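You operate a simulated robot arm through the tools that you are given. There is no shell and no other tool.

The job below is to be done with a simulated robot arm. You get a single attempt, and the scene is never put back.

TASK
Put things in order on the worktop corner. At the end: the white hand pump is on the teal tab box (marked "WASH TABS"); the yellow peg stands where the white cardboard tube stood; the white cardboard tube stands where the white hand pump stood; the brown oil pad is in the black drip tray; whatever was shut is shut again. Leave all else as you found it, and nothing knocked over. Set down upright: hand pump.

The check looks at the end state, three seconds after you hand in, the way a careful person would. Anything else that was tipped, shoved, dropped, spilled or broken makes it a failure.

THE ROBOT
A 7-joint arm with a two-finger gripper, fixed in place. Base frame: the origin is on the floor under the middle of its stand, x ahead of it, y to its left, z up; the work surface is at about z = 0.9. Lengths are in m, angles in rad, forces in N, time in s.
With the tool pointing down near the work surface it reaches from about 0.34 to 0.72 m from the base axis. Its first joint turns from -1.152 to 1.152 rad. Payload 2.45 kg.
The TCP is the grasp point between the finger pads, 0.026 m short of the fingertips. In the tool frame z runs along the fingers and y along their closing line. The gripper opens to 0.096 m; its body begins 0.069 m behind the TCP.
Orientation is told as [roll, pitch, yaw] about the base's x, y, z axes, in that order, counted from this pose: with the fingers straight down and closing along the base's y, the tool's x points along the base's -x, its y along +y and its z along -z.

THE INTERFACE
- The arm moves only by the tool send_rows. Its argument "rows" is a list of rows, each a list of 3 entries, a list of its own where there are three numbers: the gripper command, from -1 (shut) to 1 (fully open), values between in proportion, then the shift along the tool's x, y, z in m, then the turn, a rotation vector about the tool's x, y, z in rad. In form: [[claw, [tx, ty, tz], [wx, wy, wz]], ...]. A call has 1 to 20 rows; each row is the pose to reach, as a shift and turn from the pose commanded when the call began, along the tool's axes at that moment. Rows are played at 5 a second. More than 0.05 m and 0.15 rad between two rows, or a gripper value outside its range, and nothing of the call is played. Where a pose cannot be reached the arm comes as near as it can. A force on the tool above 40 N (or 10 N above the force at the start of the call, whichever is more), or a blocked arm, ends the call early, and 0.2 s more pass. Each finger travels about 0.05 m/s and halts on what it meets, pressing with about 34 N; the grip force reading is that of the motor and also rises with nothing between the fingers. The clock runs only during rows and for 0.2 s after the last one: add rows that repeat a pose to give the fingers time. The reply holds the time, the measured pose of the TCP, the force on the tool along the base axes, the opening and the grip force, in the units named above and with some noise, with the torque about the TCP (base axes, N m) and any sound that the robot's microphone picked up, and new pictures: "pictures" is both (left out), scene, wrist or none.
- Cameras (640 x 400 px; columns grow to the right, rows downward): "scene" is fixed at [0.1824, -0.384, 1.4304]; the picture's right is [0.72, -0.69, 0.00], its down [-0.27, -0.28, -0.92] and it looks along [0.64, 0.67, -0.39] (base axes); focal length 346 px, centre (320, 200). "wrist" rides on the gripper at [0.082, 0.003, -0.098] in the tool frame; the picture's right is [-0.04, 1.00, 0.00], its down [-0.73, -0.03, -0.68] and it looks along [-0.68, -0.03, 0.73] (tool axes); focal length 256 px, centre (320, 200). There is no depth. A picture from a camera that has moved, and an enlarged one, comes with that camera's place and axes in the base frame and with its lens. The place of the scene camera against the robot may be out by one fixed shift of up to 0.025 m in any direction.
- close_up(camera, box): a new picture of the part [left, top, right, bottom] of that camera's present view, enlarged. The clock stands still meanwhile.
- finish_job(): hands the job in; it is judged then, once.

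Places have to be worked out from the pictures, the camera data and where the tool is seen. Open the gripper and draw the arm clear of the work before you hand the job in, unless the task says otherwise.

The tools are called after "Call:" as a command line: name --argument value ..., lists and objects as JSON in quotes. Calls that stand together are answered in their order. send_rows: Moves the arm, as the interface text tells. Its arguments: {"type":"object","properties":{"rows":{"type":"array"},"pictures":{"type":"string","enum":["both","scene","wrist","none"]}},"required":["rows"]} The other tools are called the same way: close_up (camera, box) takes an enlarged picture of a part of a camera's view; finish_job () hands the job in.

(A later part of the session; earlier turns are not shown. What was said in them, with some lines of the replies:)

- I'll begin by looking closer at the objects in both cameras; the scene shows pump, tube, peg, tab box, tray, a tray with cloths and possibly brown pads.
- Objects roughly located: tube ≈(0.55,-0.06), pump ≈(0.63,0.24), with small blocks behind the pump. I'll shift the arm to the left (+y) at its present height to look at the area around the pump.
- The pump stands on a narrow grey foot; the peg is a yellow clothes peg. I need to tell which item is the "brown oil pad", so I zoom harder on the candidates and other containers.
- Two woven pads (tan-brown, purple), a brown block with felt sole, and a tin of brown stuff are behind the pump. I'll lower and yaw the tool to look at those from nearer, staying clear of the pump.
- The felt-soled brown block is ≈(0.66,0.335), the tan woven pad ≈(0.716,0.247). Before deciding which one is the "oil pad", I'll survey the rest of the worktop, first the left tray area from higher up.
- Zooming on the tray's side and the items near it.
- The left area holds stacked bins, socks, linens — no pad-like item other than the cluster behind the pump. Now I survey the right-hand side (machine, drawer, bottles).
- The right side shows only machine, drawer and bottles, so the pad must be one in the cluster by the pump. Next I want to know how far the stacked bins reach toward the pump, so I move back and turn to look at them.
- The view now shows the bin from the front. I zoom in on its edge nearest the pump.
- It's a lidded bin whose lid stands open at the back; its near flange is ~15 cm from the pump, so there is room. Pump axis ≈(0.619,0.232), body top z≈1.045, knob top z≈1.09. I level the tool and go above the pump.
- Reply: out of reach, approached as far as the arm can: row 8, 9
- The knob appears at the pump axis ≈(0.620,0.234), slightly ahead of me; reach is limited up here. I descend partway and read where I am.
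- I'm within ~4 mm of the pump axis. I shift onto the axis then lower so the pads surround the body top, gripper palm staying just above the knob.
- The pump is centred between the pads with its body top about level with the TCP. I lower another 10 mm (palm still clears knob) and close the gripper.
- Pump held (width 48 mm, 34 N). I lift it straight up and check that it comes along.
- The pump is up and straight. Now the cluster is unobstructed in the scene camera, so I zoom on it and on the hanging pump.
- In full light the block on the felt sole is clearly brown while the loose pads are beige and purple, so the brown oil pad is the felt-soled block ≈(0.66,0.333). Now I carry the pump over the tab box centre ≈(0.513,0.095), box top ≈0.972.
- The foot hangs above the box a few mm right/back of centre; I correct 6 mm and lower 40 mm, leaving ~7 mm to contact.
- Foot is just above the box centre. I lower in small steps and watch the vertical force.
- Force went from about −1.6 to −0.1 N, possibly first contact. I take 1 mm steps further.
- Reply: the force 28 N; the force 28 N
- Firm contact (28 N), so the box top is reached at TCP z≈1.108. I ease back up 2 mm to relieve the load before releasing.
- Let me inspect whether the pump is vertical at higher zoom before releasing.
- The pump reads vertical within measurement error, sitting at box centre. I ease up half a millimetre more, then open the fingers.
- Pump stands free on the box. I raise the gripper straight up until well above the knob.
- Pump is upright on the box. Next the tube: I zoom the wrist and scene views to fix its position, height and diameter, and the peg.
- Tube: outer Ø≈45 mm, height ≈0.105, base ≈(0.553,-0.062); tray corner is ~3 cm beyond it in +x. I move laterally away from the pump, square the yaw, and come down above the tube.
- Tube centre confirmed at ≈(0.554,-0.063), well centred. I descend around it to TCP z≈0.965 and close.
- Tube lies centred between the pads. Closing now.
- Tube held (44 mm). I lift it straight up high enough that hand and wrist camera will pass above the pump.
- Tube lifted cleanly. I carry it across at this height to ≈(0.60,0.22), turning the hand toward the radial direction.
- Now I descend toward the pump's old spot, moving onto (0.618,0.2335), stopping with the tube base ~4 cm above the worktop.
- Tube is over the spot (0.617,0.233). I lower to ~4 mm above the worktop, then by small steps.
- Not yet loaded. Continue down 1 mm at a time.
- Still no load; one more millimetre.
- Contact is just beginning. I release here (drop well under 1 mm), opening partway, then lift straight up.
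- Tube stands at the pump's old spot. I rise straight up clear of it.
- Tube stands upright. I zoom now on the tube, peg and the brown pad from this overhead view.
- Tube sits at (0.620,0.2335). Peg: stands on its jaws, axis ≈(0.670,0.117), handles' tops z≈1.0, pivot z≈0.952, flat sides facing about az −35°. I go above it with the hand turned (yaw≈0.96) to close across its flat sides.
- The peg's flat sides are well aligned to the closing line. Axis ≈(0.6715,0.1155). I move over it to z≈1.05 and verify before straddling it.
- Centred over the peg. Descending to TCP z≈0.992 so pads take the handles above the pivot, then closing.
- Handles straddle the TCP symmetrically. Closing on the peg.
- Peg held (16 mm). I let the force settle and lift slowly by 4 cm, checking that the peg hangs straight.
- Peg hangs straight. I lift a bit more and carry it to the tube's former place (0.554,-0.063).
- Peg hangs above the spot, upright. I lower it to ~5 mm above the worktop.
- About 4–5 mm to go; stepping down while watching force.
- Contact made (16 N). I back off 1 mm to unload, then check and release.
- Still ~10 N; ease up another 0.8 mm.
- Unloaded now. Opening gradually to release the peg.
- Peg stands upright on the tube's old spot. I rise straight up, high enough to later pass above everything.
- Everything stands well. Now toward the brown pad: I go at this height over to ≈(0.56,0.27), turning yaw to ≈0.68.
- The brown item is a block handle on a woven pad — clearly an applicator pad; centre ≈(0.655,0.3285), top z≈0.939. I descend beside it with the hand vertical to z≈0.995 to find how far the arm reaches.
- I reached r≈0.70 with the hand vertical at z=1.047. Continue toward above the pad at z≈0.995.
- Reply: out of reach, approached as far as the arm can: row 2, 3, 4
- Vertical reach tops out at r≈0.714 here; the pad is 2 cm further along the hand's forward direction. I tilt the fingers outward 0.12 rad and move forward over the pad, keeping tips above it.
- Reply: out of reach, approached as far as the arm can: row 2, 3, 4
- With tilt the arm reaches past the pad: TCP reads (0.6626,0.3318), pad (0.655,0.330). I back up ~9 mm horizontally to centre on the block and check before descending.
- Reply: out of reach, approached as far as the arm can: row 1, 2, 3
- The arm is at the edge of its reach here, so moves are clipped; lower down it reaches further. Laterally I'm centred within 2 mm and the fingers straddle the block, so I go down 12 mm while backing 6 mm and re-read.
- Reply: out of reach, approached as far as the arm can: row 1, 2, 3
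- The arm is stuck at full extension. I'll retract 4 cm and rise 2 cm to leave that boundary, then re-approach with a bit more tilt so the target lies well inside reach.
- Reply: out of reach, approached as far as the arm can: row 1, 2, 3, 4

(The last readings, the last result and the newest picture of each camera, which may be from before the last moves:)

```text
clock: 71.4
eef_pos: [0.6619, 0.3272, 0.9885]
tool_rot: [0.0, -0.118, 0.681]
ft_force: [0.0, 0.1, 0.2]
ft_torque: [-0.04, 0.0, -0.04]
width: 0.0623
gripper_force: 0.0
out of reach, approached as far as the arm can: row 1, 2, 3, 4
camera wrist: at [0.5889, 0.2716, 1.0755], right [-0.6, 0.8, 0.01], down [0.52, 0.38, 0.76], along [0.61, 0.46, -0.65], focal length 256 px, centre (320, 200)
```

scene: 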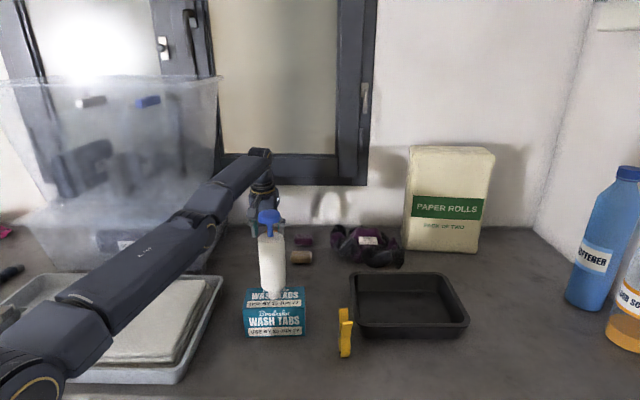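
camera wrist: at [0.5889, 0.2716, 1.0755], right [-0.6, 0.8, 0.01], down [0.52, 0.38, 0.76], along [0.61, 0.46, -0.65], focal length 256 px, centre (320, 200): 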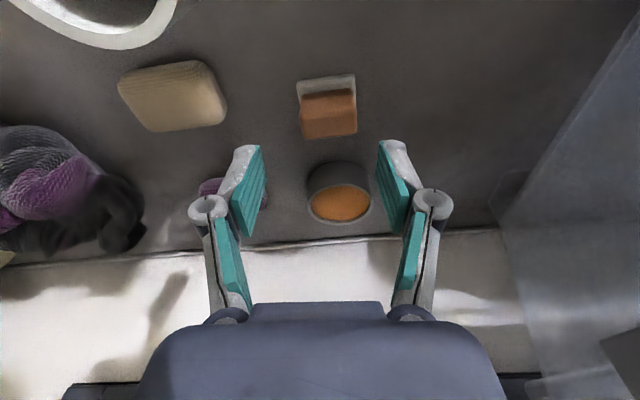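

Radial inward moves aren't realised at the straight-arm boundary. I go up ~16 cm and inward first; then coming down should fold the elbow properly.

Call:
send_rows --rows '[[0.3, [0.0096, 0.0031, -0.0334], [0, 0, 0]], [0.3, [0.0191, 0.0063, -0.0667], [0, 0, 0]], [0.3, [0.0287, 0.0094, -0.1], [0, 0, 0]], [0.3, [0.0382, 0.0126, -0.1334], [0, 0, 0]], [0.3, [0.0478, 0.0157, -0.1668], [0, 0, 0]], [0.3, [0.0478, 0.0157, -0.1668], [0, 0, 0]]]'

```text
clock: 72.8
eef_pos: [0.6194, 0.3086, 1.1594]
tool_rot: [0.001, -0.12, 0.681]
ft_force: [-0.7, -1.0, -0.1]
ft_torque: [0.0, -0.03, 0.01]
width: 0.0623
gripper_force: 0.0
out of reach, approached as far as the arm can: row 1, 2, 3, 4, 5, 6
camera wrist: at [0.5476, 0.2515, 1.2468], right [-0.6, 0.8, 0.01], down [0.52, 0.38, 0.76], along [0.61, 0.46, -0.65], focal length 256 px, centre (320, 200)
```

scene: 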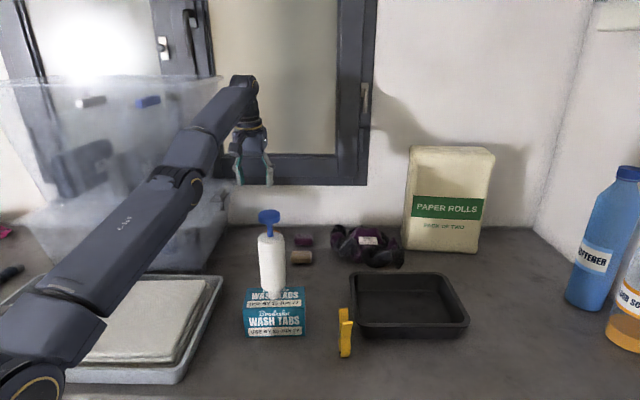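
wrist: 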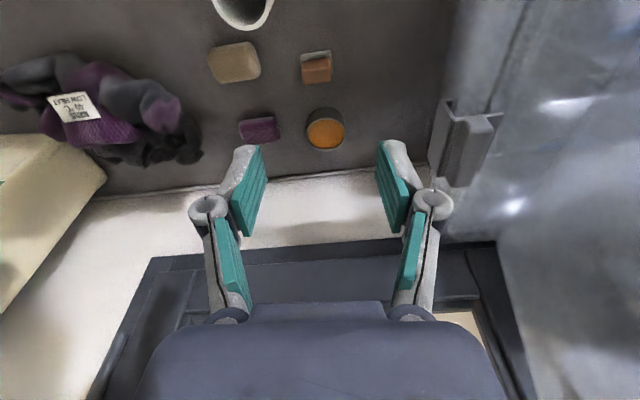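

Still fully stretched (r≈0.69 at z=1.16). Now I descend 10 cm with a small inward shift so the elbow can fold.

Call:
send_rows --rows '[[0.3, [0.0067, 0.0008, 0.0193], [0, 0, 0]], [0.3, [0.0134, 0.0016, 0.0387], [0, 0, 0]], [0.3, [0.02, 0.0024, 0.058], [0, 0, 0]], [0.3, [0.0267, 0.0032, 0.0774], [0, 0, 0]], [0.3, [0.0334, 0.004, 0.0967], [0, 0, 0]], [0.3, [0.0334, 0.004, 0.0967], [0, 0, 0]]]'

```text
clock: 74.2
eef_pos: [0.6449, 0.3241, 1.0741]
tool_rot: [0.002, -0.119, 0.681]
ft_force: [0.3, 0.1, 0.4]
ft_torque: [0.02, 0.0, 0.01]
width: 0.0625
gripper_force: 0.0
out of reach, approached as far as the arm can: row 1, 2, 3, 4, 5, 6
camera wrist: at [0.5725, 0.2669, 1.1621], right [-0.6, 0.8, 0.0], down [0.52, 0.38, 0.76], along [0.61, 0.46, -0.65], focal length 256 px, centre (320, 200)
```

scene: 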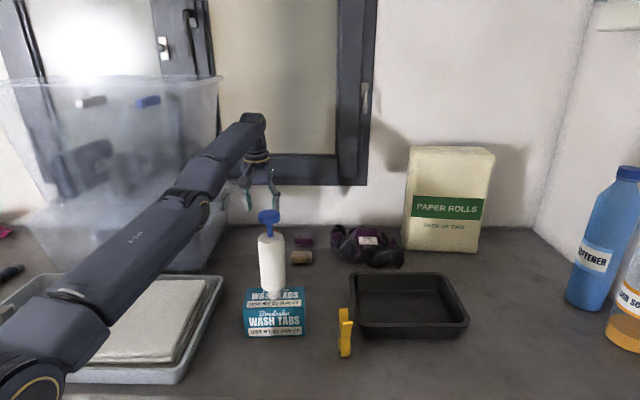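
wrist: 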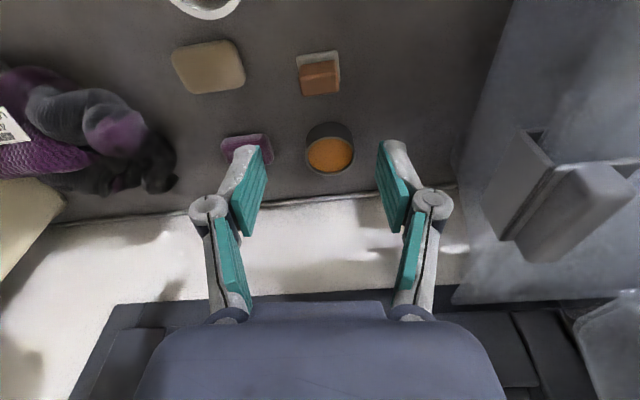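

The elbow seems to have locked straight (maybe to the wrong side). Earlier, moving straight down from the boundary freed it, so first I push gently outward to straighten fully, then go straight down with no inward component.

Call:
send_rows --rows '[[0.3, [-0.01, -0.002, 0.001], [0, 0, 0]], [0.3, [-0.02, -0.0042, 0.0022], [0, 0, 0]], [0.3, [-0.0291, -0.0064, 0.0034], [0, 0, 0]], [0.3, [-0.0291, -0.0064, 0.0034], [0, 0, 0]]]' --pictures "none"

Call:
send_rows --rows '[[0.3, [0.0018, 0, 0.015], [0, 0, 0]], [0.3, [0.0035, 0, 0.03], [0, 0, 0]], [0.3, [0.0053, 0, 0.045], [0, 0, 0]], [0.3, [0.0071, 0, 0.06], [0, 0, 0]], [0.3, [0.0071, 0, 0.06], [0, 0, 0]]]'

```text
clock: 75.2
eef_pos: [0.6502, 0.3257, 1.0687]
tool_rot: [0.0, -0.12, 0.68]
ft_force: [-0.1, -0.1, 0.2]
ft_torque: [0.0, 0.0, 0.0]
width: 0.0625
gripper_force: 0.1
out of reach, approached as far as the arm can: row 1, 2, 3, 4
```

```text
clock: 76.4
eef_pos: [0.649, 0.325, 1.0074]
tool_rot: [0.0, -0.12, 0.68]
ft_force: [0.0, -0.4, 0.4]
ft_torque: [0.02, -0.02, -0.03]
width: 0.0623
gripper_force: 0.1
camera wrist: at [0.5755, 0.2685, 1.095], right [-0.6, 0.8, 0.0], down [0.52, 0.38, 0.76], along [0.61, 0.46, -0.65], focal length 256 px, centre (320, 200)
```

scene: 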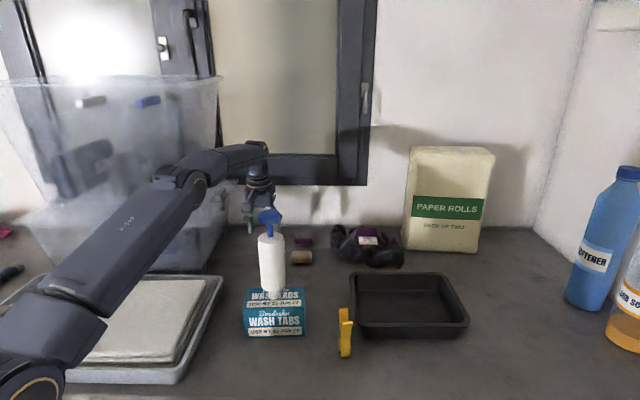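
wrist: 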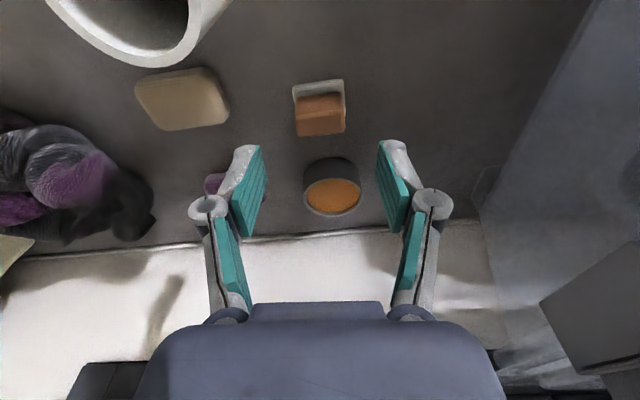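

Freed: TCP (0.649,0.325,1.007), no reach warning. The block is laterally centred between the fingers; I descend toward (0.652,0.328,0.965).

Call:
send_rows --rows '[[0.3, [0.0004, 0.0, 0.015], [0, 0, 0]], [0.3, [0.0008, 0.0001, 0.03], [0, 0, 0]], [0.3, [0.0011, 0.0002, 0.0426], [0, 0, 0]], [0.3, [0.0011, 0.0002, 0.0426], [0, 0, 0]]]'

Call:
close_up --camera "wrist" --box '[220, 80, 420, 240]'

Call:
close_up --camera "scene" --box '[210, 170, 330, 290]'

```text
clock: 77.4
eef_pos: [0.6508, 0.3281, 0.9665]
tool_rot: [0.0, -0.121, 0.68]
ft_force: [-0.7, -0.1, -0.9]
ft_torque: [0.02, -0.01, 0.04]
width: 0.0625
gripper_force: 0.0
camera wrist: at [0.5787, 0.2713, 1.0529], right [-0.6, 0.8, 0.0], down [0.52, 0.38, 0.76], along [0.61, 0.46, -0.65], focal length 256 px, centre (320, 200)
```

scene: 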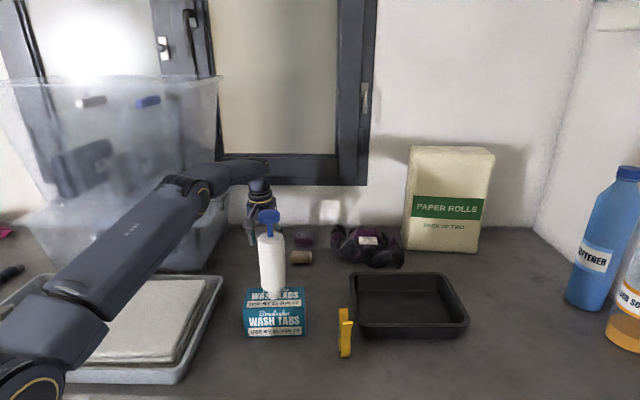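
wrist: 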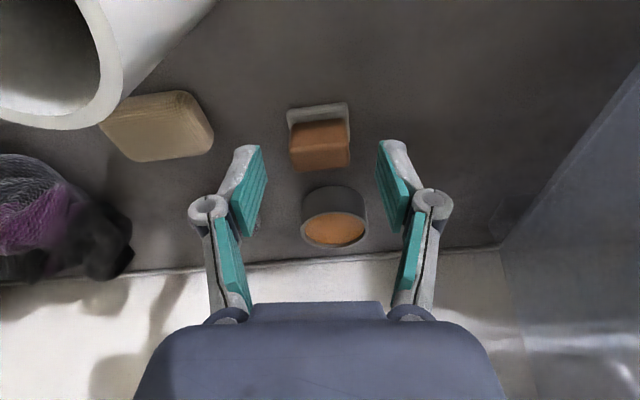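

```text
2.50 times, centred on (320, 160) of wrist
camera zoom: at [0.5787, 0.2713, 1.0529], right [-0.6, 0.8, 0.0], down [0.52, 0.38, 0.76], along [0.61, 0.46, -0.65], focal length 640 px, centre (320, 300)
```

zoom: 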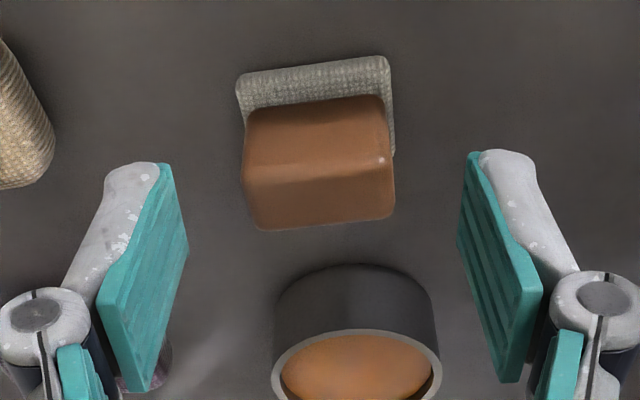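

```text
3.33 times, centred on (270, 230) of scene
camera zoom: at [0.1824, -0.384, 1.4304], right [0.72, -0.69, 0.0], down [-0.27, -0.28, -0.92], along [0.64, 0.67, -0.39], focal length 1152 px, centre (487, 100)
```

zoom: 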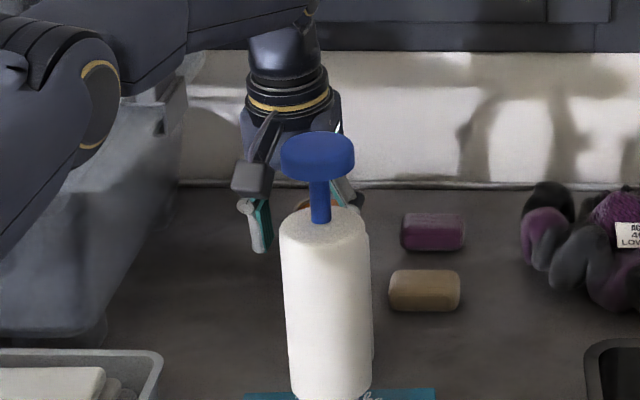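

Block centre ≈(0.6553,0.3297), right between the fingers. Lowering the last 24 mm (tips stay ~1.5 cm above worktop, above the felt), then I'll look again.

Call:
send_rows --rows '[[0.3, [0.0002, -0.0007, 0.012], [0, 0, 0]], [0.3, [0.0004, -0.0014, 0.0246], [0, 0, 0]], [0.3, [0.0004, -0.0014, 0.0246], [0, 0, 0]]]' --pictures "wrist"

Call:
close_up --camera "wrist" --box '[220, 80, 420, 240]'

```text
clock: 78.2
eef_pos: [0.6538, 0.3282, 0.9411]
tool_rot: [0.002, -0.119, 0.681]
ft_force: [0.1, -0.1, 0.7]
ft_torque: [-0.01, 0.0, 0.0]
width: 0.0625
gripper_force: 0.0
camera wrist: at [0.5815, 0.2718, 1.0282], right [-0.6, 0.8, 0.0], down [0.52, 0.38, 0.76], along [0.61, 0.46, -0.65], focal length 256 px, centre (320, 200)
```

wrist: 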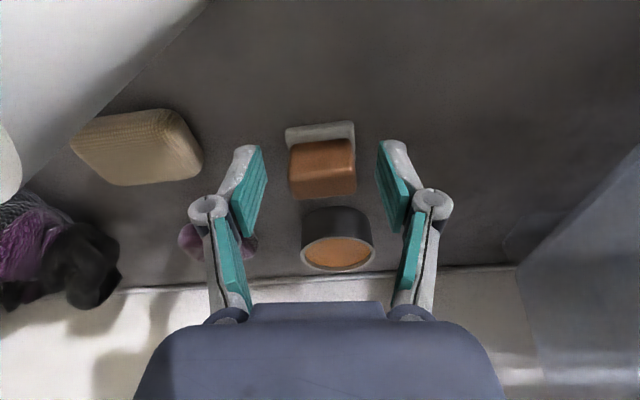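

```text
2.50 times, centred on (320, 160) of wrist
camera zoom: at [0.5815, 0.2718, 1.0282], right [-0.6, 0.8, 0.0], down [0.52, 0.38, 0.76], along [0.61, 0.46, -0.65], focal length 640 px, centre (320, 300)
```

zoom: 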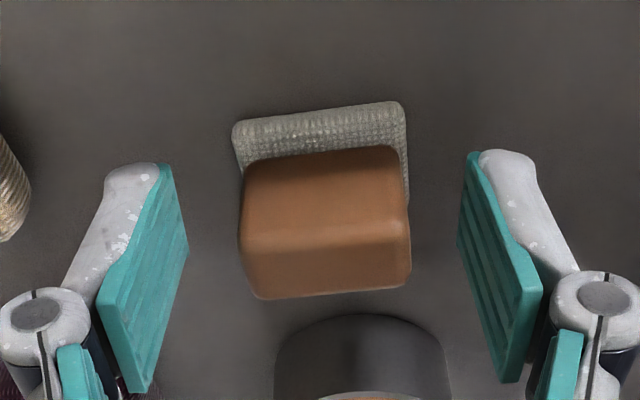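

Pads straddle the block's body. Closing gently.

Call:
send_rows --rows '[[0.1, [0, 0, 0], [0, 0, 0]], [-0.1, [0, 0, 0], [0, 0, 0]], [-0.25, [0, 0, 0], [0, 0, 0]], [-1, [0, 0, 0], [0, 0, 0]], [-1, [0, 0, 0], [0, 0, 0]], [-1, [0, 0, 0], [0, 0, 0]]]' --pictures "wrist"

Call:
close_up --camera "wrist" --box '[220, 80, 420, 240]'

```text
clock: 79.6
eef_pos: [0.6548, 0.329, 0.9423]
tool_rot: [0.0, -0.12, 0.681]
ft_force: [0.0, 0.5, 1.2]
ft_torque: [0.01, -0.03, 0.0]
width: 0.036
gripper_force: 34.1
camera wrist: at [0.5815, 0.2718, 1.0286], right [-0.6, 0.8, 0.0], down [0.52, 0.38, 0.76], along [0.61, 0.46, -0.65], focal length 256 px, centre (320, 200)
```

wrist: 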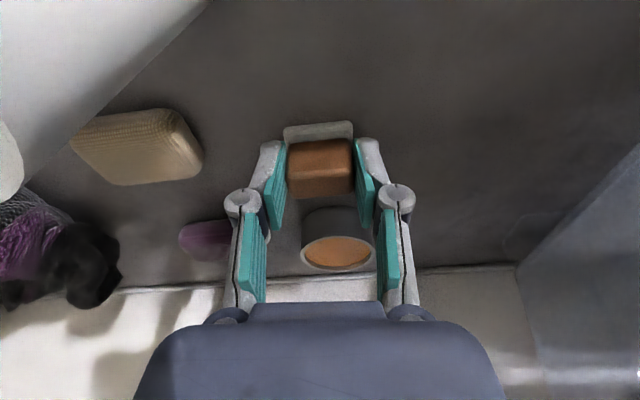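

```text
2.50 times, centred on (320, 160) of wrist
camera zoom: at [0.5815, 0.2718, 1.0286], right [-0.6, 0.8, 0.0], down [0.52, 0.38, 0.76], along [0.61, 0.46, -0.65], focal length 640 px, centre (320, 300)
```

zoom: 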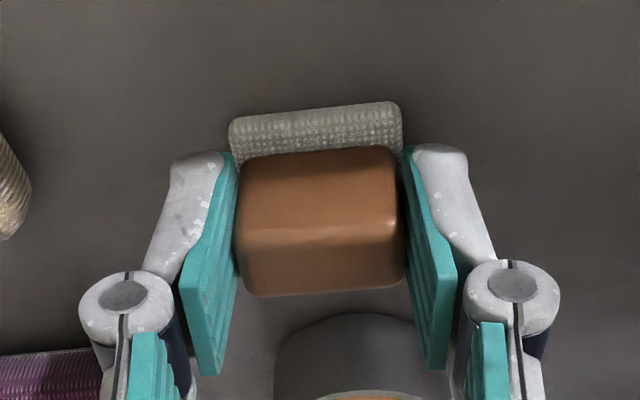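

Pad gripped (36 mm, 34 N). I lift it slowly, drifting inward as I rise to stay within reach.

Call:
send_rows --rows '[[-1, [-0.0014, 0, -0.012], [0, 0, 0]], [-1, [-0.0036, 0, -0.03], [0, 0, 0]], [-1, [0.0016, 0.0021, -0.06], [0, 0, 0]], [-1, [0.0067, 0.0042, -0.09], [0, 0, 0]], [-1, [0.0119, 0.0063, -0.1203], [0, 0, 0]], [-1, [0.0119, 0.0063, -0.1203], [0, 0, 0]]]'

Call:
close_up --camera "wrist" --box '[220, 80, 420, 240]'

```text
clock: 81.0
eef_pos: [0.6296, 0.317, 1.0593]
tool_rot: [0.001, -0.121, 0.681]
ft_force: [0.1, 0.5, 0.5]
ft_torque: [0.04, 0.01, 0.01]
width: 0.0355
gripper_force: 34.1
camera wrist: at [0.5571, 0.2598, 1.1462], right [-0.6, 0.8, 0.0], down [0.52, 0.38, 0.76], along [0.61, 0.46, -0.65], focal length 256 px, centre (320, 200)
```

scene: 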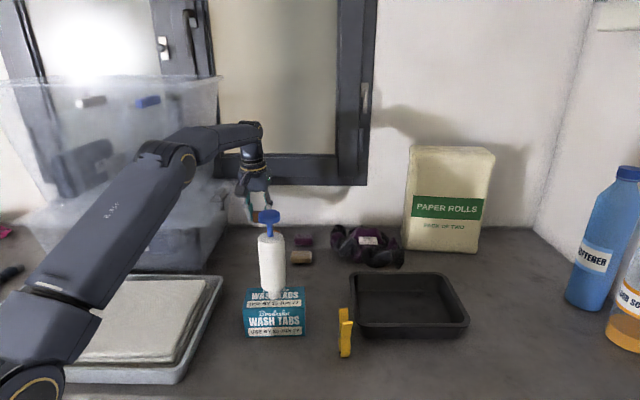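
wrist: 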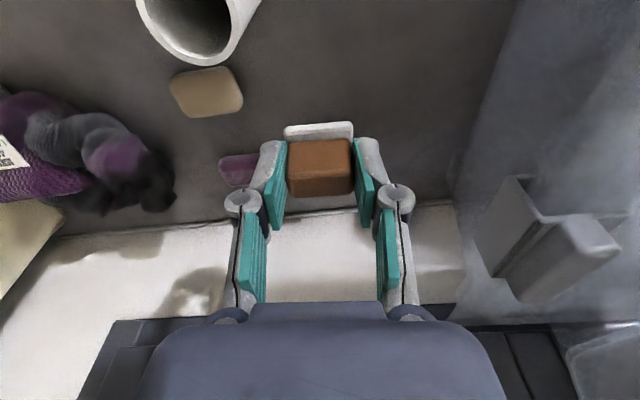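

```text
2.50 times, centred on (320, 160) of wrist
camera zoom: at [0.5571, 0.2598, 1.1462], right [-0.6, 0.8, 0.0], down [0.52, 0.38, 0.76], along [0.61, 0.46, -0.65], focal length 640 px, centre (320, 300)
```

zoom: 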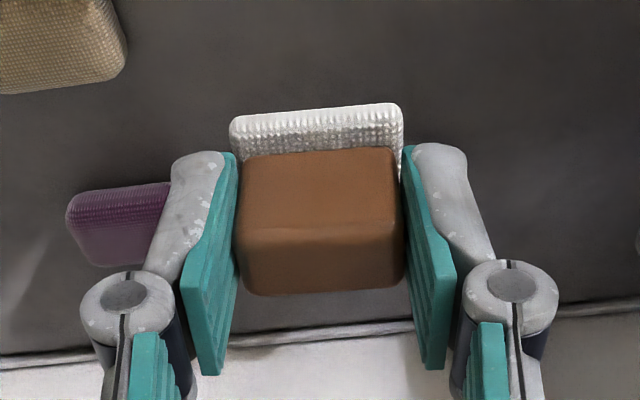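

The pad is held securely. I raise further and swing it over toward the black tray at z≈1.16 (well above tube, peg and pump), keeping the tilt so the pad stays level.

Call:
send_rows --rows '[[-1, [0.0118, 0.0013, -0.0352], [0, 0, 0]], [-1, [0.0236, 0.0026, -0.0705], [0, 0, 0]], [-1, [0.0354, 0.0039, -0.1057], [0, 0, 0]], [-1, [0.0529, -0.0307, -0.1078], [0, 0, 0]], [-1, [0.0705, -0.0653, -0.1099], [0, 0, 0]], [-1, [0.088, -0.0998, -0.1121], [0, 0, 0]], [-1, [0.1056, -0.1344, -0.1142], [0, 0, 0]], [-1, [0.1231, -0.169, -0.1163], [0, 0, 0]], [-1, [0.1411, -0.1994, -0.1185], [0, 0, 0]], [-1, [0.1591, -0.2297, -0.1206], [0, 0, 0]], [-1, [0.177, -0.2601, -0.1228], [0, 0, 0]], [-1, [0.195, -0.2904, -0.1249], [0, 0, 0]], [-1, [0.213, -0.3208, -0.1271], [0, 0, 0]], [-1, [0.213, -0.3208, -0.1271], [0, 0, 0]]]'

```text
clock: 84.0
eef_pos: [0.6556, -0.0741, 1.1592]
tool_rot: [0.0, -0.121, 0.679]
ft_force: [-0.6, 0.1, 0.3]
ft_torque: [-0.02, 0.01, 0.0]
width: 0.0348
gripper_force: 34.0
camera wrist: at [0.5829, -0.132, 1.2469], right [-0.6, 0.8, 0.0], down [0.52, 0.38, 0.76], along [0.61, 0.46, -0.65], focal length 256 px, centre (320, 200)
```

scene: 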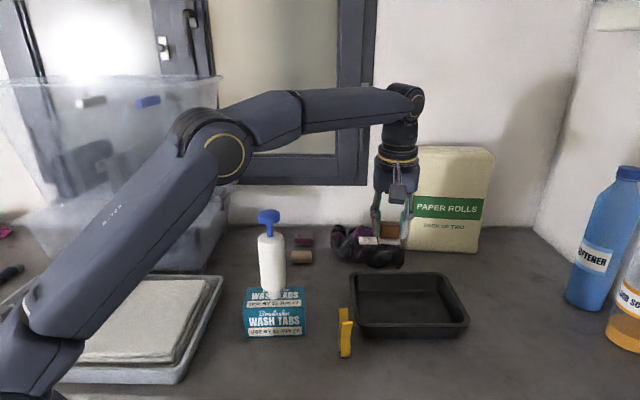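
wrist: 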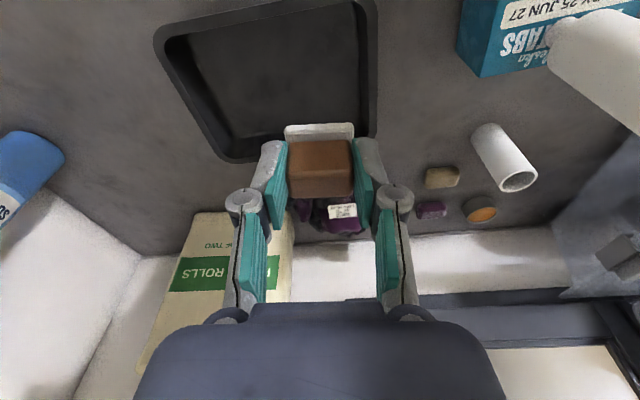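

The tray is ahead: rim corners put its centre at ≈(0.735,-0.076). I move to (0.703,-0.078) and descend to z≈1.0, pad just above rim height.

Call:
send_rows --rows '[[-1, [-0.003, -0.0065, 0.0324], [0, 0, 0]], [-1, [-0.006, -0.0131, 0.0648], [0, 0, 0]], [-1, [-0.009, -0.0196, 0.0972], [0, 0, 0]], [-1, [-0.012, -0.0262, 0.1296], [0, 0, 0]], [-1, [-0.015, -0.0327, 0.162], [0, 0, 0]], [-1, [-0.015, -0.0327, 0.162], [0, 0, 0]]]'

Call:
close_up --camera "scene" --box '[320, 180, 490, 350]'

```text
clock: 85.4
eef_pos: [0.7026, -0.0783, 1.0009]
tool_rot: [0.001, -0.121, 0.682]
ft_force: [0.2, -0.2, -0.9]
ft_torque: [0.02, 0.03, 0.01]
width: 0.0349
gripper_force: 34.5
camera wrist: at [0.6305, -0.1359, 1.088], right [-0.6, 0.8, 0.0], down [0.52, 0.38, 0.76], along [0.61, 0.46, -0.65], focal length 256 px, centre (320, 200)
```

scene: 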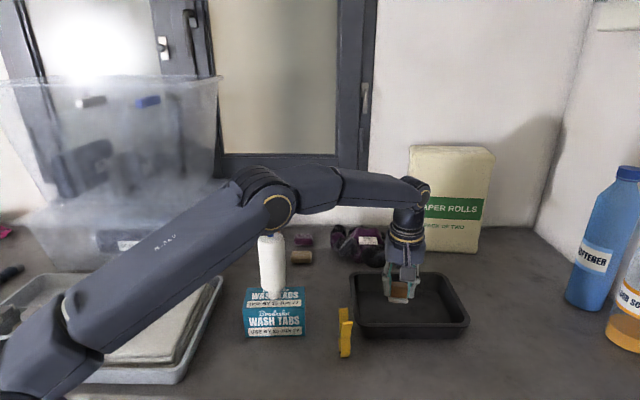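
wrist: 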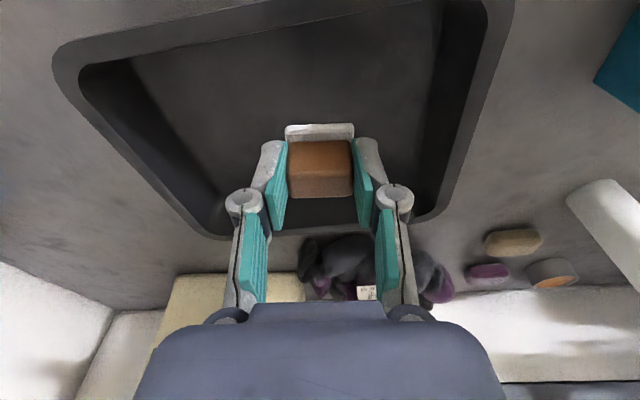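

```text
2.35 times, centred on (405, 265) of scene
camera zoom: at [0.1824, -0.384, 1.4304], right [0.72, -0.69, 0.0], down [-0.27, -0.28, -0.92], along [0.64, 0.67, -0.39], focal length 813 px, centre (120, 47)
```

zoom: 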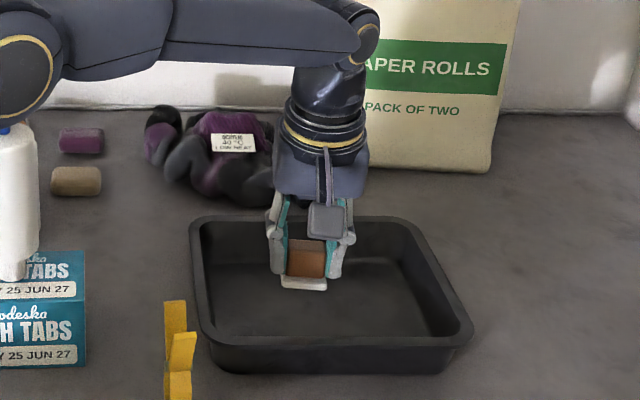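

Pad is inside the tray outline, hand clear of peg and walls. Lowering to ~6 mm above the expected floor.

Call:
send_rows --rows '[[-1, [0.0018, 0, 0.0149], [0, 0, 0]], [-1, [0.0036, 0, 0.0298], [0, 0, 0]], [-1, [0.0057, 0, 0.0467], [0, 0, 0]], [-1, [0.0057, 0, 0.0467], [0, 0, 0]]]'

Call:
close_up --camera "scene" --box '[340, 210, 480, 350]'

```text
clock: 86.4
eef_pos: [0.7027, -0.0795, 0.9531]
tool_rot: [0.0, -0.121, 0.681]
ft_force: [-0.1, -0.1, 0.0]
ft_torque: [-0.03, -0.03, -0.01]
width: 0.0349
gripper_force: 34.0
camera wrist: at [0.6305, -0.1361, 1.0406], right [-0.6, 0.8, 0.0], down [0.52, 0.38, 0.76], along [0.61, 0.46, -0.65], focal length 256 px, centre (320, 200)
```

scene: 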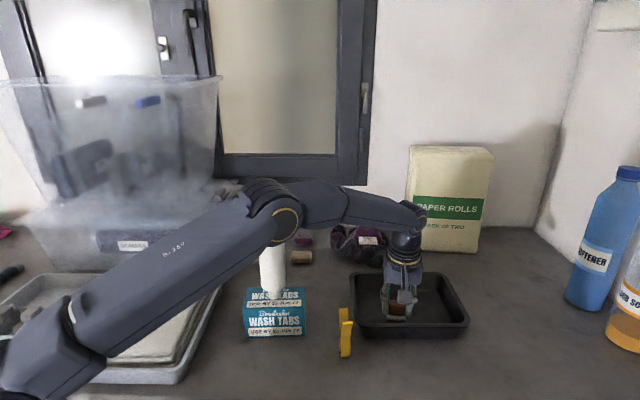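
wrist: 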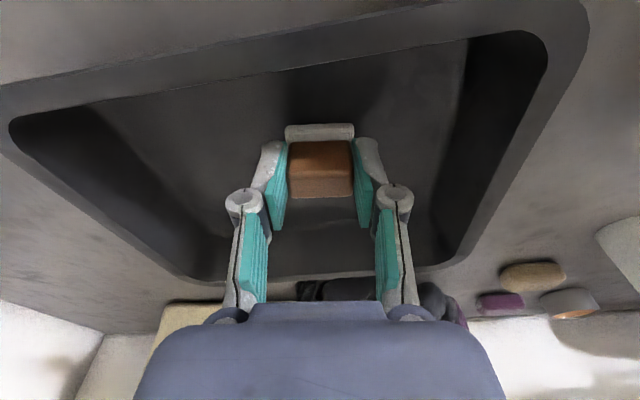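

```text
2.86 times, centred on (410, 280) of scene
camera zoom: at [0.1824, -0.384, 1.4304], right [0.72, -0.69, 0.0], down [-0.27, -0.28, -0.92], along [0.64, 0.67, -0.39], focal length 987 px, centre (63, -29)
```

zoom: 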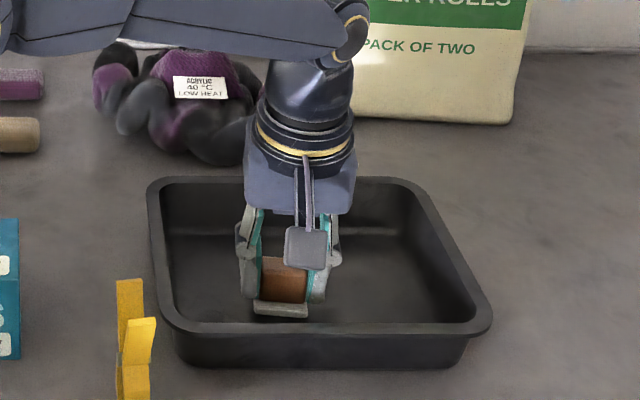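

Inside the tray with clearance on all sides. Stepping down to contact with the tray floor.

Call:
send_rows --rows '[[-1, [0.0002, 0, 0.0015], [0, 0, 0]], [-1, [0.0004, 0, 0.003], [0, 0, 0]], [-1, [0.0004, 0, 0.003], [0, 0, 0]]]' --pictures "none"

Call:
send_rows --rows '[[-1, [0.0001, 0, 0.001], [0, 0, 0]], [-1, [0.0001, 0, 0.001], [0, 0, 0]]]' --pictures "none"

Call:
send_rows --rows '[[-1, [0.0001, 0, 0.001], [0, 0, 0]], [-1, [0.0001, 0, 0.001], [0, 0, 0]]]' --pictures "none"

```text
clock: 87.2
eef_pos: [0.703, -0.0786, 0.9506]
tool_rot: [-0.001, -0.12, 0.682]
ft_force: [0.2, 0.2, -0.5]
ft_torque: [0.01, 0.0, -0.02]
width: 0.0345
gripper_force: 34.0
```

```text
clock: 87.8
eef_pos: [0.7027, -0.0791, 0.9491]
tool_rot: [-0.001, -0.12, 0.681]
ft_force: [0.5, 0.4, -0.3]
ft_torque: [0.01, -0.02, 0.05]
width: 0.0347
gripper_force: 34.3
```

```text
clock: 88.4
eef_pos: [0.7039, -0.079, 0.9483]
tool_rot: [-0.001, -0.121, 0.681]
ft_force: [0.6, 0.3, 0.0]
ft_torque: [0.01, 0.0, 0.0]
width: 0.0346
gripper_force: 33.7
```

Still no contact; continue in 1 mm steps.

Call:
send_rows --rows '[[-1, [0.0001, 0, 0.001], [0, 0, 0]], [-1, [0.0001, 0, 0.001], [0, 0, 0]]]' --pictures "none"

Call:
send_rows --rows '[[-1, [0.0001, 0, 0.001], [0, 0, 0]], [-1, [0.0001, 0, 0.001], [0, 0, 0]]]' --pictures "none"

Call:
send_rows --rows '[[-1, [0.0001, 0, 0.001], [0, 0, 0]], [-1, [0.0001, 0, 0.001], [0, 0, 0]]]' --pictures "none"

```text
clock: 89.0
eef_pos: [0.7027, -0.0787, 0.9477]
tool_rot: [-0.001, -0.121, 0.682]
ft_force: [0.4, 0.2, -0.9]
ft_torque: [0.01, 0.01, -0.03]
width: 0.0348
gripper_force: 33.9
```

```text
clock: 89.6
eef_pos: [0.7036, -0.0793, 0.9457]
tool_rot: [0.001, -0.119, 0.683]
ft_force: [0.3, 0.5, -0.1]
ft_torque: [0.03, -0.02, 0.01]
width: 0.0349
gripper_force: 33.8
```

```text
clock: 90.2
eef_pos: [0.7035, -0.0791, 0.9469]
tool_rot: [0.0, -0.122, 0.681]
ft_force: [0.4, 0.7, 0.0]
ft_torque: [0.01, -0.04, 0.01]
width: 0.0345
gripper_force: 34.1
```

Call:
send_rows --rows '[[-1, [0.0001, 0, 0.0008], [0, 0, 0]], [-1, [0.0001, 0, 0.0008], [0, 0, 0]]]' --pictures "none"

Call:
send_rows --rows '[[-1, [0.0001, 0, 0.0008], [0, 0, 0]], [-1, [0.0001, 0, 0.0008], [0, 0, 0]]]' --pictures "scene"

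Call:
close_up --camera "scene" --box '[360, 250, 450, 340]'

```text
clock: 90.8
eef_pos: [0.7038, -0.0793, 0.9459]
tool_rot: [-0.003, -0.121, 0.68]
ft_force: [-1.0, 0.5, 5.2]
ft_torque: [-0.04, -0.07, -0.04]
width: 0.0351
gripper_force: 33.5
```

```text
clock: 91.4
eef_pos: [0.7039, -0.0781, 0.9437]
tool_rot: [-0.002, -0.123, 0.68]
ft_force: [-1.9, -0.8, 13.1]
ft_torque: [0.04, 0.05, 0.01]
width: 0.0347
gripper_force: 34.4
```

scene: 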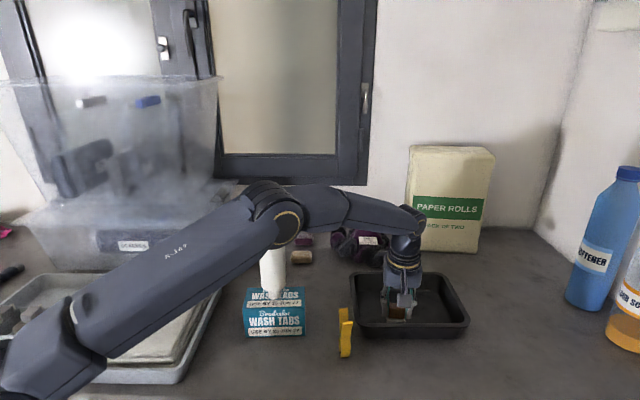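

```text
4.44 times, centred on (405, 295) of scene
camera zoom: at [0.182, -0.3839, 1.4304], right [0.72, -0.69, 0.0], down [-0.27, -0.28, -0.92], along [0.64, 0.67, -0.39], focal length 1536 px, centre (-58, -222)
```

zoom: 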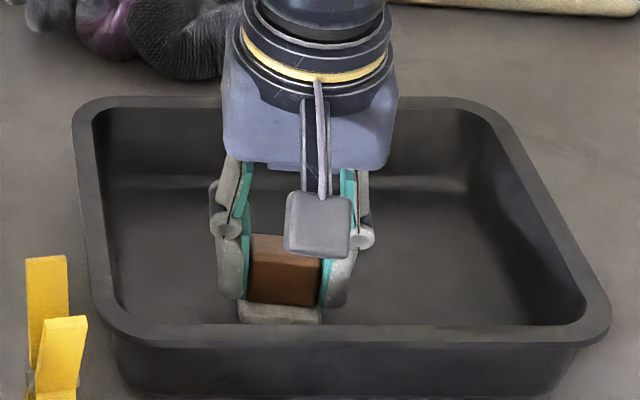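

Contact with the tray floor (13 N). Ease up slightly, then release by opening modestly.

Call:
send_rows --rows '[[-1, [-0.0001, 0, -0.001], [0, 0, 0]], [-1, [-0.0001, 0, -0.001], [0, 0, 0]]]' --pictures "none"

Call:
send_rows --rows '[[-0.15, [0, 0, 0], [0, 0, 0]], [0.0, [0, 0, 0], [0, 0, 0]], [0.15, [0, 0, 0], [0, 0, 0]], [0.25, [0, 0, 0], [0, 0, 0]], [0.25, [0, 0, 0], [0, 0, 0]]]'

```text
clock: 92.0
eef_pos: [0.7036, -0.0795, 0.9454]
tool_rot: [-0.003, -0.119, 0.679]
ft_force: [3.9, -1.0, 7.9]
ft_torque: [-0.02, -0.22, -0.03]
width: 0.0347
gripper_force: 34.1
```

```text
clock: 93.2
eef_pos: [0.7031, -0.0786, 0.944]
tool_rot: [0.0, -0.12, 0.682]
ft_force: [-0.7, 0.4, -0.6]
ft_torque: [0.02, -0.04, 0.02]
width: 0.0601
gripper_force: 0.1
camera wrist: at [0.6305, -0.1354, 1.0323], right [-0.6, 0.8, 0.0], down [0.52, 0.38, 0.76], along [0.61, 0.46, -0.65], focal length 256 px, centre (320, 200)
```

scene: 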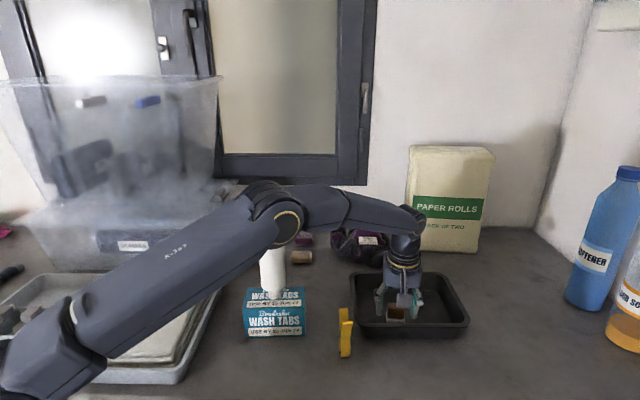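
wrist: 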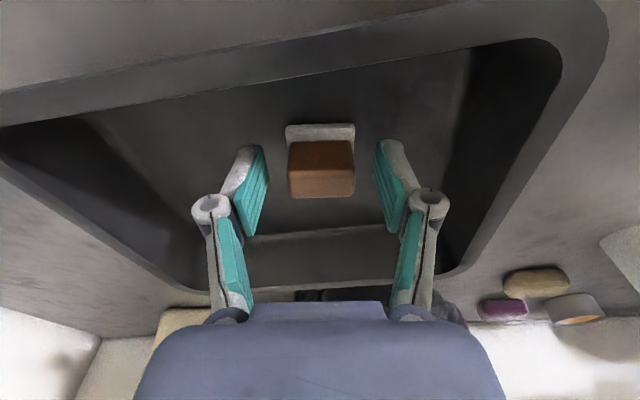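

Pad rests in the tray, released. I withdraw straight up out of the tray, then back and up to a clear position.

Call:
send_rows --rows '[[0.25, [-0.0036, 0, -0.03], [0, 0, 0]], [0.25, [-0.0078, 0, -0.065], [0, 0, 0]], [0.25, [-0.012, 0, -0.0993], [0, 0, 0]], [0.25, [-0.0008, 0.0199, -0.1361], [0, 0, 0]], [0.25, [0.0104, 0.0398, -0.1729], [0, 0, 0]], [0.25, [0.0217, 0.0598, -0.2097], [0, 0, 0]], [0.25, [0.0329, 0.0797, -0.2465], [0, 0, 0]], [0.25, [0.0441, 0.0996, -0.2833], [0, 0, 0]], [0.25, [0.0441, 0.0996, -0.2833], [0, 0, 0]]]'

Call:
close_up --camera "scene" --box '[220, 200, 480, 370]'

```text
clock: 95.2
eef_pos: [0.5788, -0.05, 1.2236]
tool_rot: [0.0, -0.119, 0.68]
ft_force: [-0.1, 0.6, -0.6]
ft_torque: [0.02, 0.0, -0.01]
width: 0.0602
gripper_force: 0.0
camera wrist: at [0.5069, -0.1071, 1.3102], right [-0.6, 0.8, 0.01], down [0.52, 0.38, 0.76], along [0.61, 0.46, -0.65], focal length 256 px, centre (320, 200)
```

scene: 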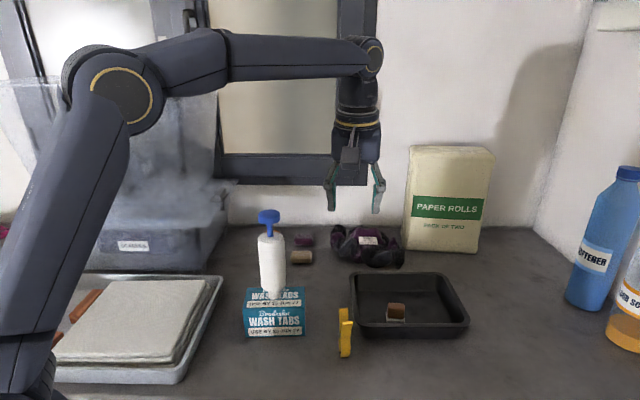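
wrist: 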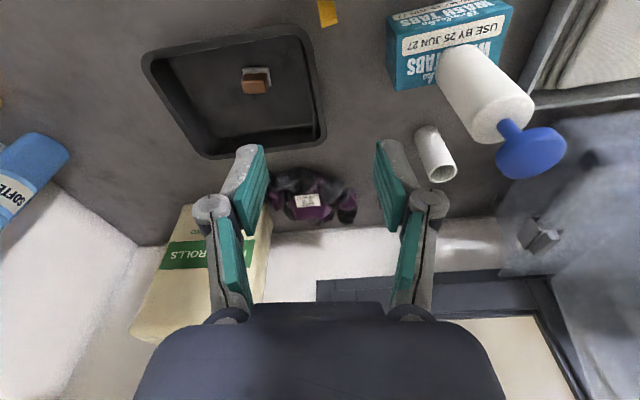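

```text
2.35 times, centred on (350, 285) of scene
camera zoom: at [0.1824, -0.384, 1.4304], right [0.72, -0.69, 0.0], down [-0.27, -0.28, -0.92], along [0.64, 0.67, -0.39], focal length 813 px, centre (249, 0)
```

zoom: 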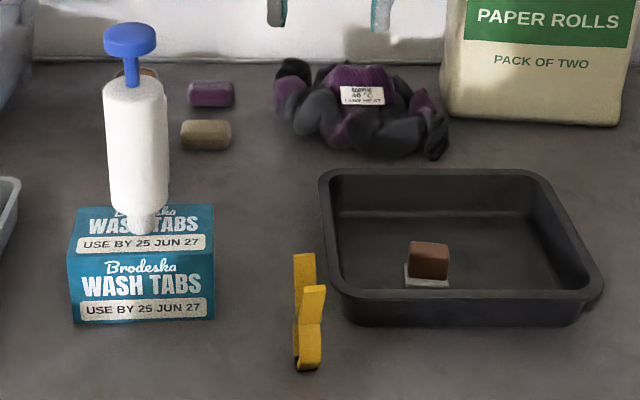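

All four items look right: pump upright on the tab box, tube on the pump's spot, peg on the tube's spot, pad in the tray. I level the tool and draw the arm back clear with the gripper open.

Call:
send_rows --rows '[[0.6, [-0.002, 0, -0.015], [0, 0.06, 0]], [1, [-0.0036, 0, -0.0298], [0, 0.12, 0]], [1, [-0.0036, 0, -0.0298], [0, 0.12, 0]]]' --pictures "none"

Call:
send_rows --rows '[[1, [0.0177, 0.0229, -0.002], [0, 0, 0.113]], [1, [0.0354, 0.0458, -0.004], [0, 0, 0.227]], [1, [0.0531, 0.0687, -0.006], [0, 0, 0.34]], [1, [0.0708, 0.0916, -0.008], [0, 0, 0.453]], [1, [0.0885, 0.1145, -0.01], [0, 0, 0.567]], [1, [0.1062, 0.1374, -0.012], [0, 0, 0.68]], [1, [0.1062, 0.1374, -0.012], [0, 0, 0.68]], [1, [0.1062, 0.1374, -0.012], [0, 0, 0.68]]]'

Call:
close_up --camera "scene" --box '[220, 200, 480, 370]'

Call:
close_up --camera "wrist" --box '[220, 20, 520, 230]'

```text
clock: 96.0
eef_pos: [0.5807, -0.0516, 1.2501]
tool_rot: [0.001, 0.002, 0.681]
ft_force: [0.2, 0.4, -0.6]
ft_torque: [0.01, 0.0, -0.01]
width: 0.0962
gripper_force: 0.1
```

```text
clock: 97.8
eef_pos: [0.4105, -0.0109, 1.2627]
tool_rot: [0.002, 0.001, 0.002]
ft_force: [-0.5, 0.2, 0.5]
ft_torque: [0.01, -0.05, 0.0]
width: 0.0959
gripper_force: 0.0
camera wrist: at [0.3301, -0.0082, 1.3615], right [0.04, 1.0, 0.0], down [0.73, -0.03, 0.68], along [0.68, -0.03, -0.73], focal length 256 px, centre (320, 200)
```

scene: 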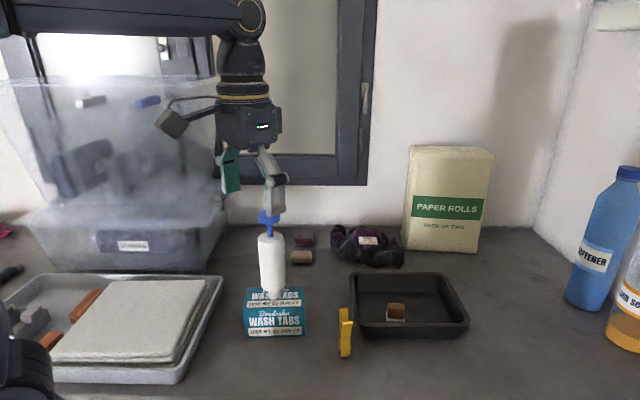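
wrist: 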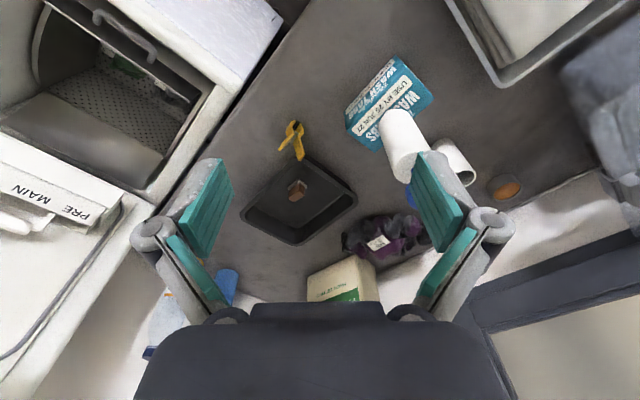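

```text
2.35 times, centred on (350, 285) of scene
camera zoom: at [0.1824, -0.384, 1.4304], right [0.72, -0.69, 0.0], down [-0.27, -0.28, -0.92], along [0.64, 0.67, -0.39], focal length 813 px, centre (249, 0)
```

zoom: 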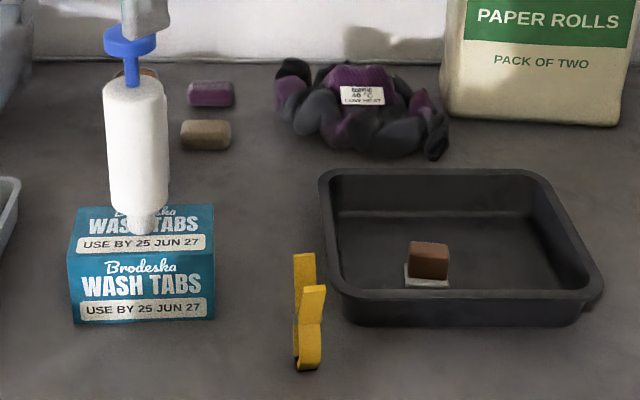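

```text
1.90 times, centred on (370, 125) of wrist
camera zoom: at [0.3301, -0.0082, 1.3615], right [0.04, 1.0, 0.0], down [0.73, -0.03, 0.68], along [0.68, -0.03, -0.73], focal length 488 px, centre (225, 343)
```

zoom: 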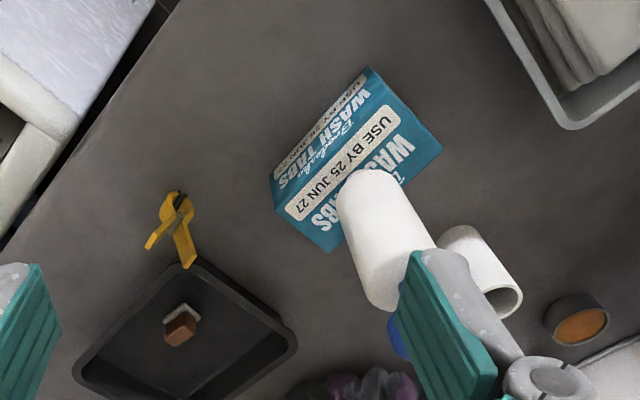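

The final pictures show the pump upright on the tab box and the tube standing on the pump's old spot. The peg stands on the tube's old spot, and the brown pad is in the black tray. Everything else looks unmoved, I opened nothing that was shut, and the arm is clear with the gripper open, so I hand in.

Call:
finish_job

```text
The job is handed in.
```

I've handed in the job with every item in its requested place. No verdict has come back yet.

- **Hand pump:** it stands upright near the middle of the teal tab box.
- **Cardboard tube:** it stands where the pump stood, about 2 mm off by my measurements.
- **Yellow peg:** it stands upright where the tube stood.
- **Brown oil pad:** it lies in the black drip tray. No object was labelled as the oil pad, so I took it to be the brown block with the woven sole. The other two pads nearby were beige and purple.

I opened nothing that was shut, and in the last pictures nothing else looks moved or knocked over. The arm is back near its starting position with the gripper open.
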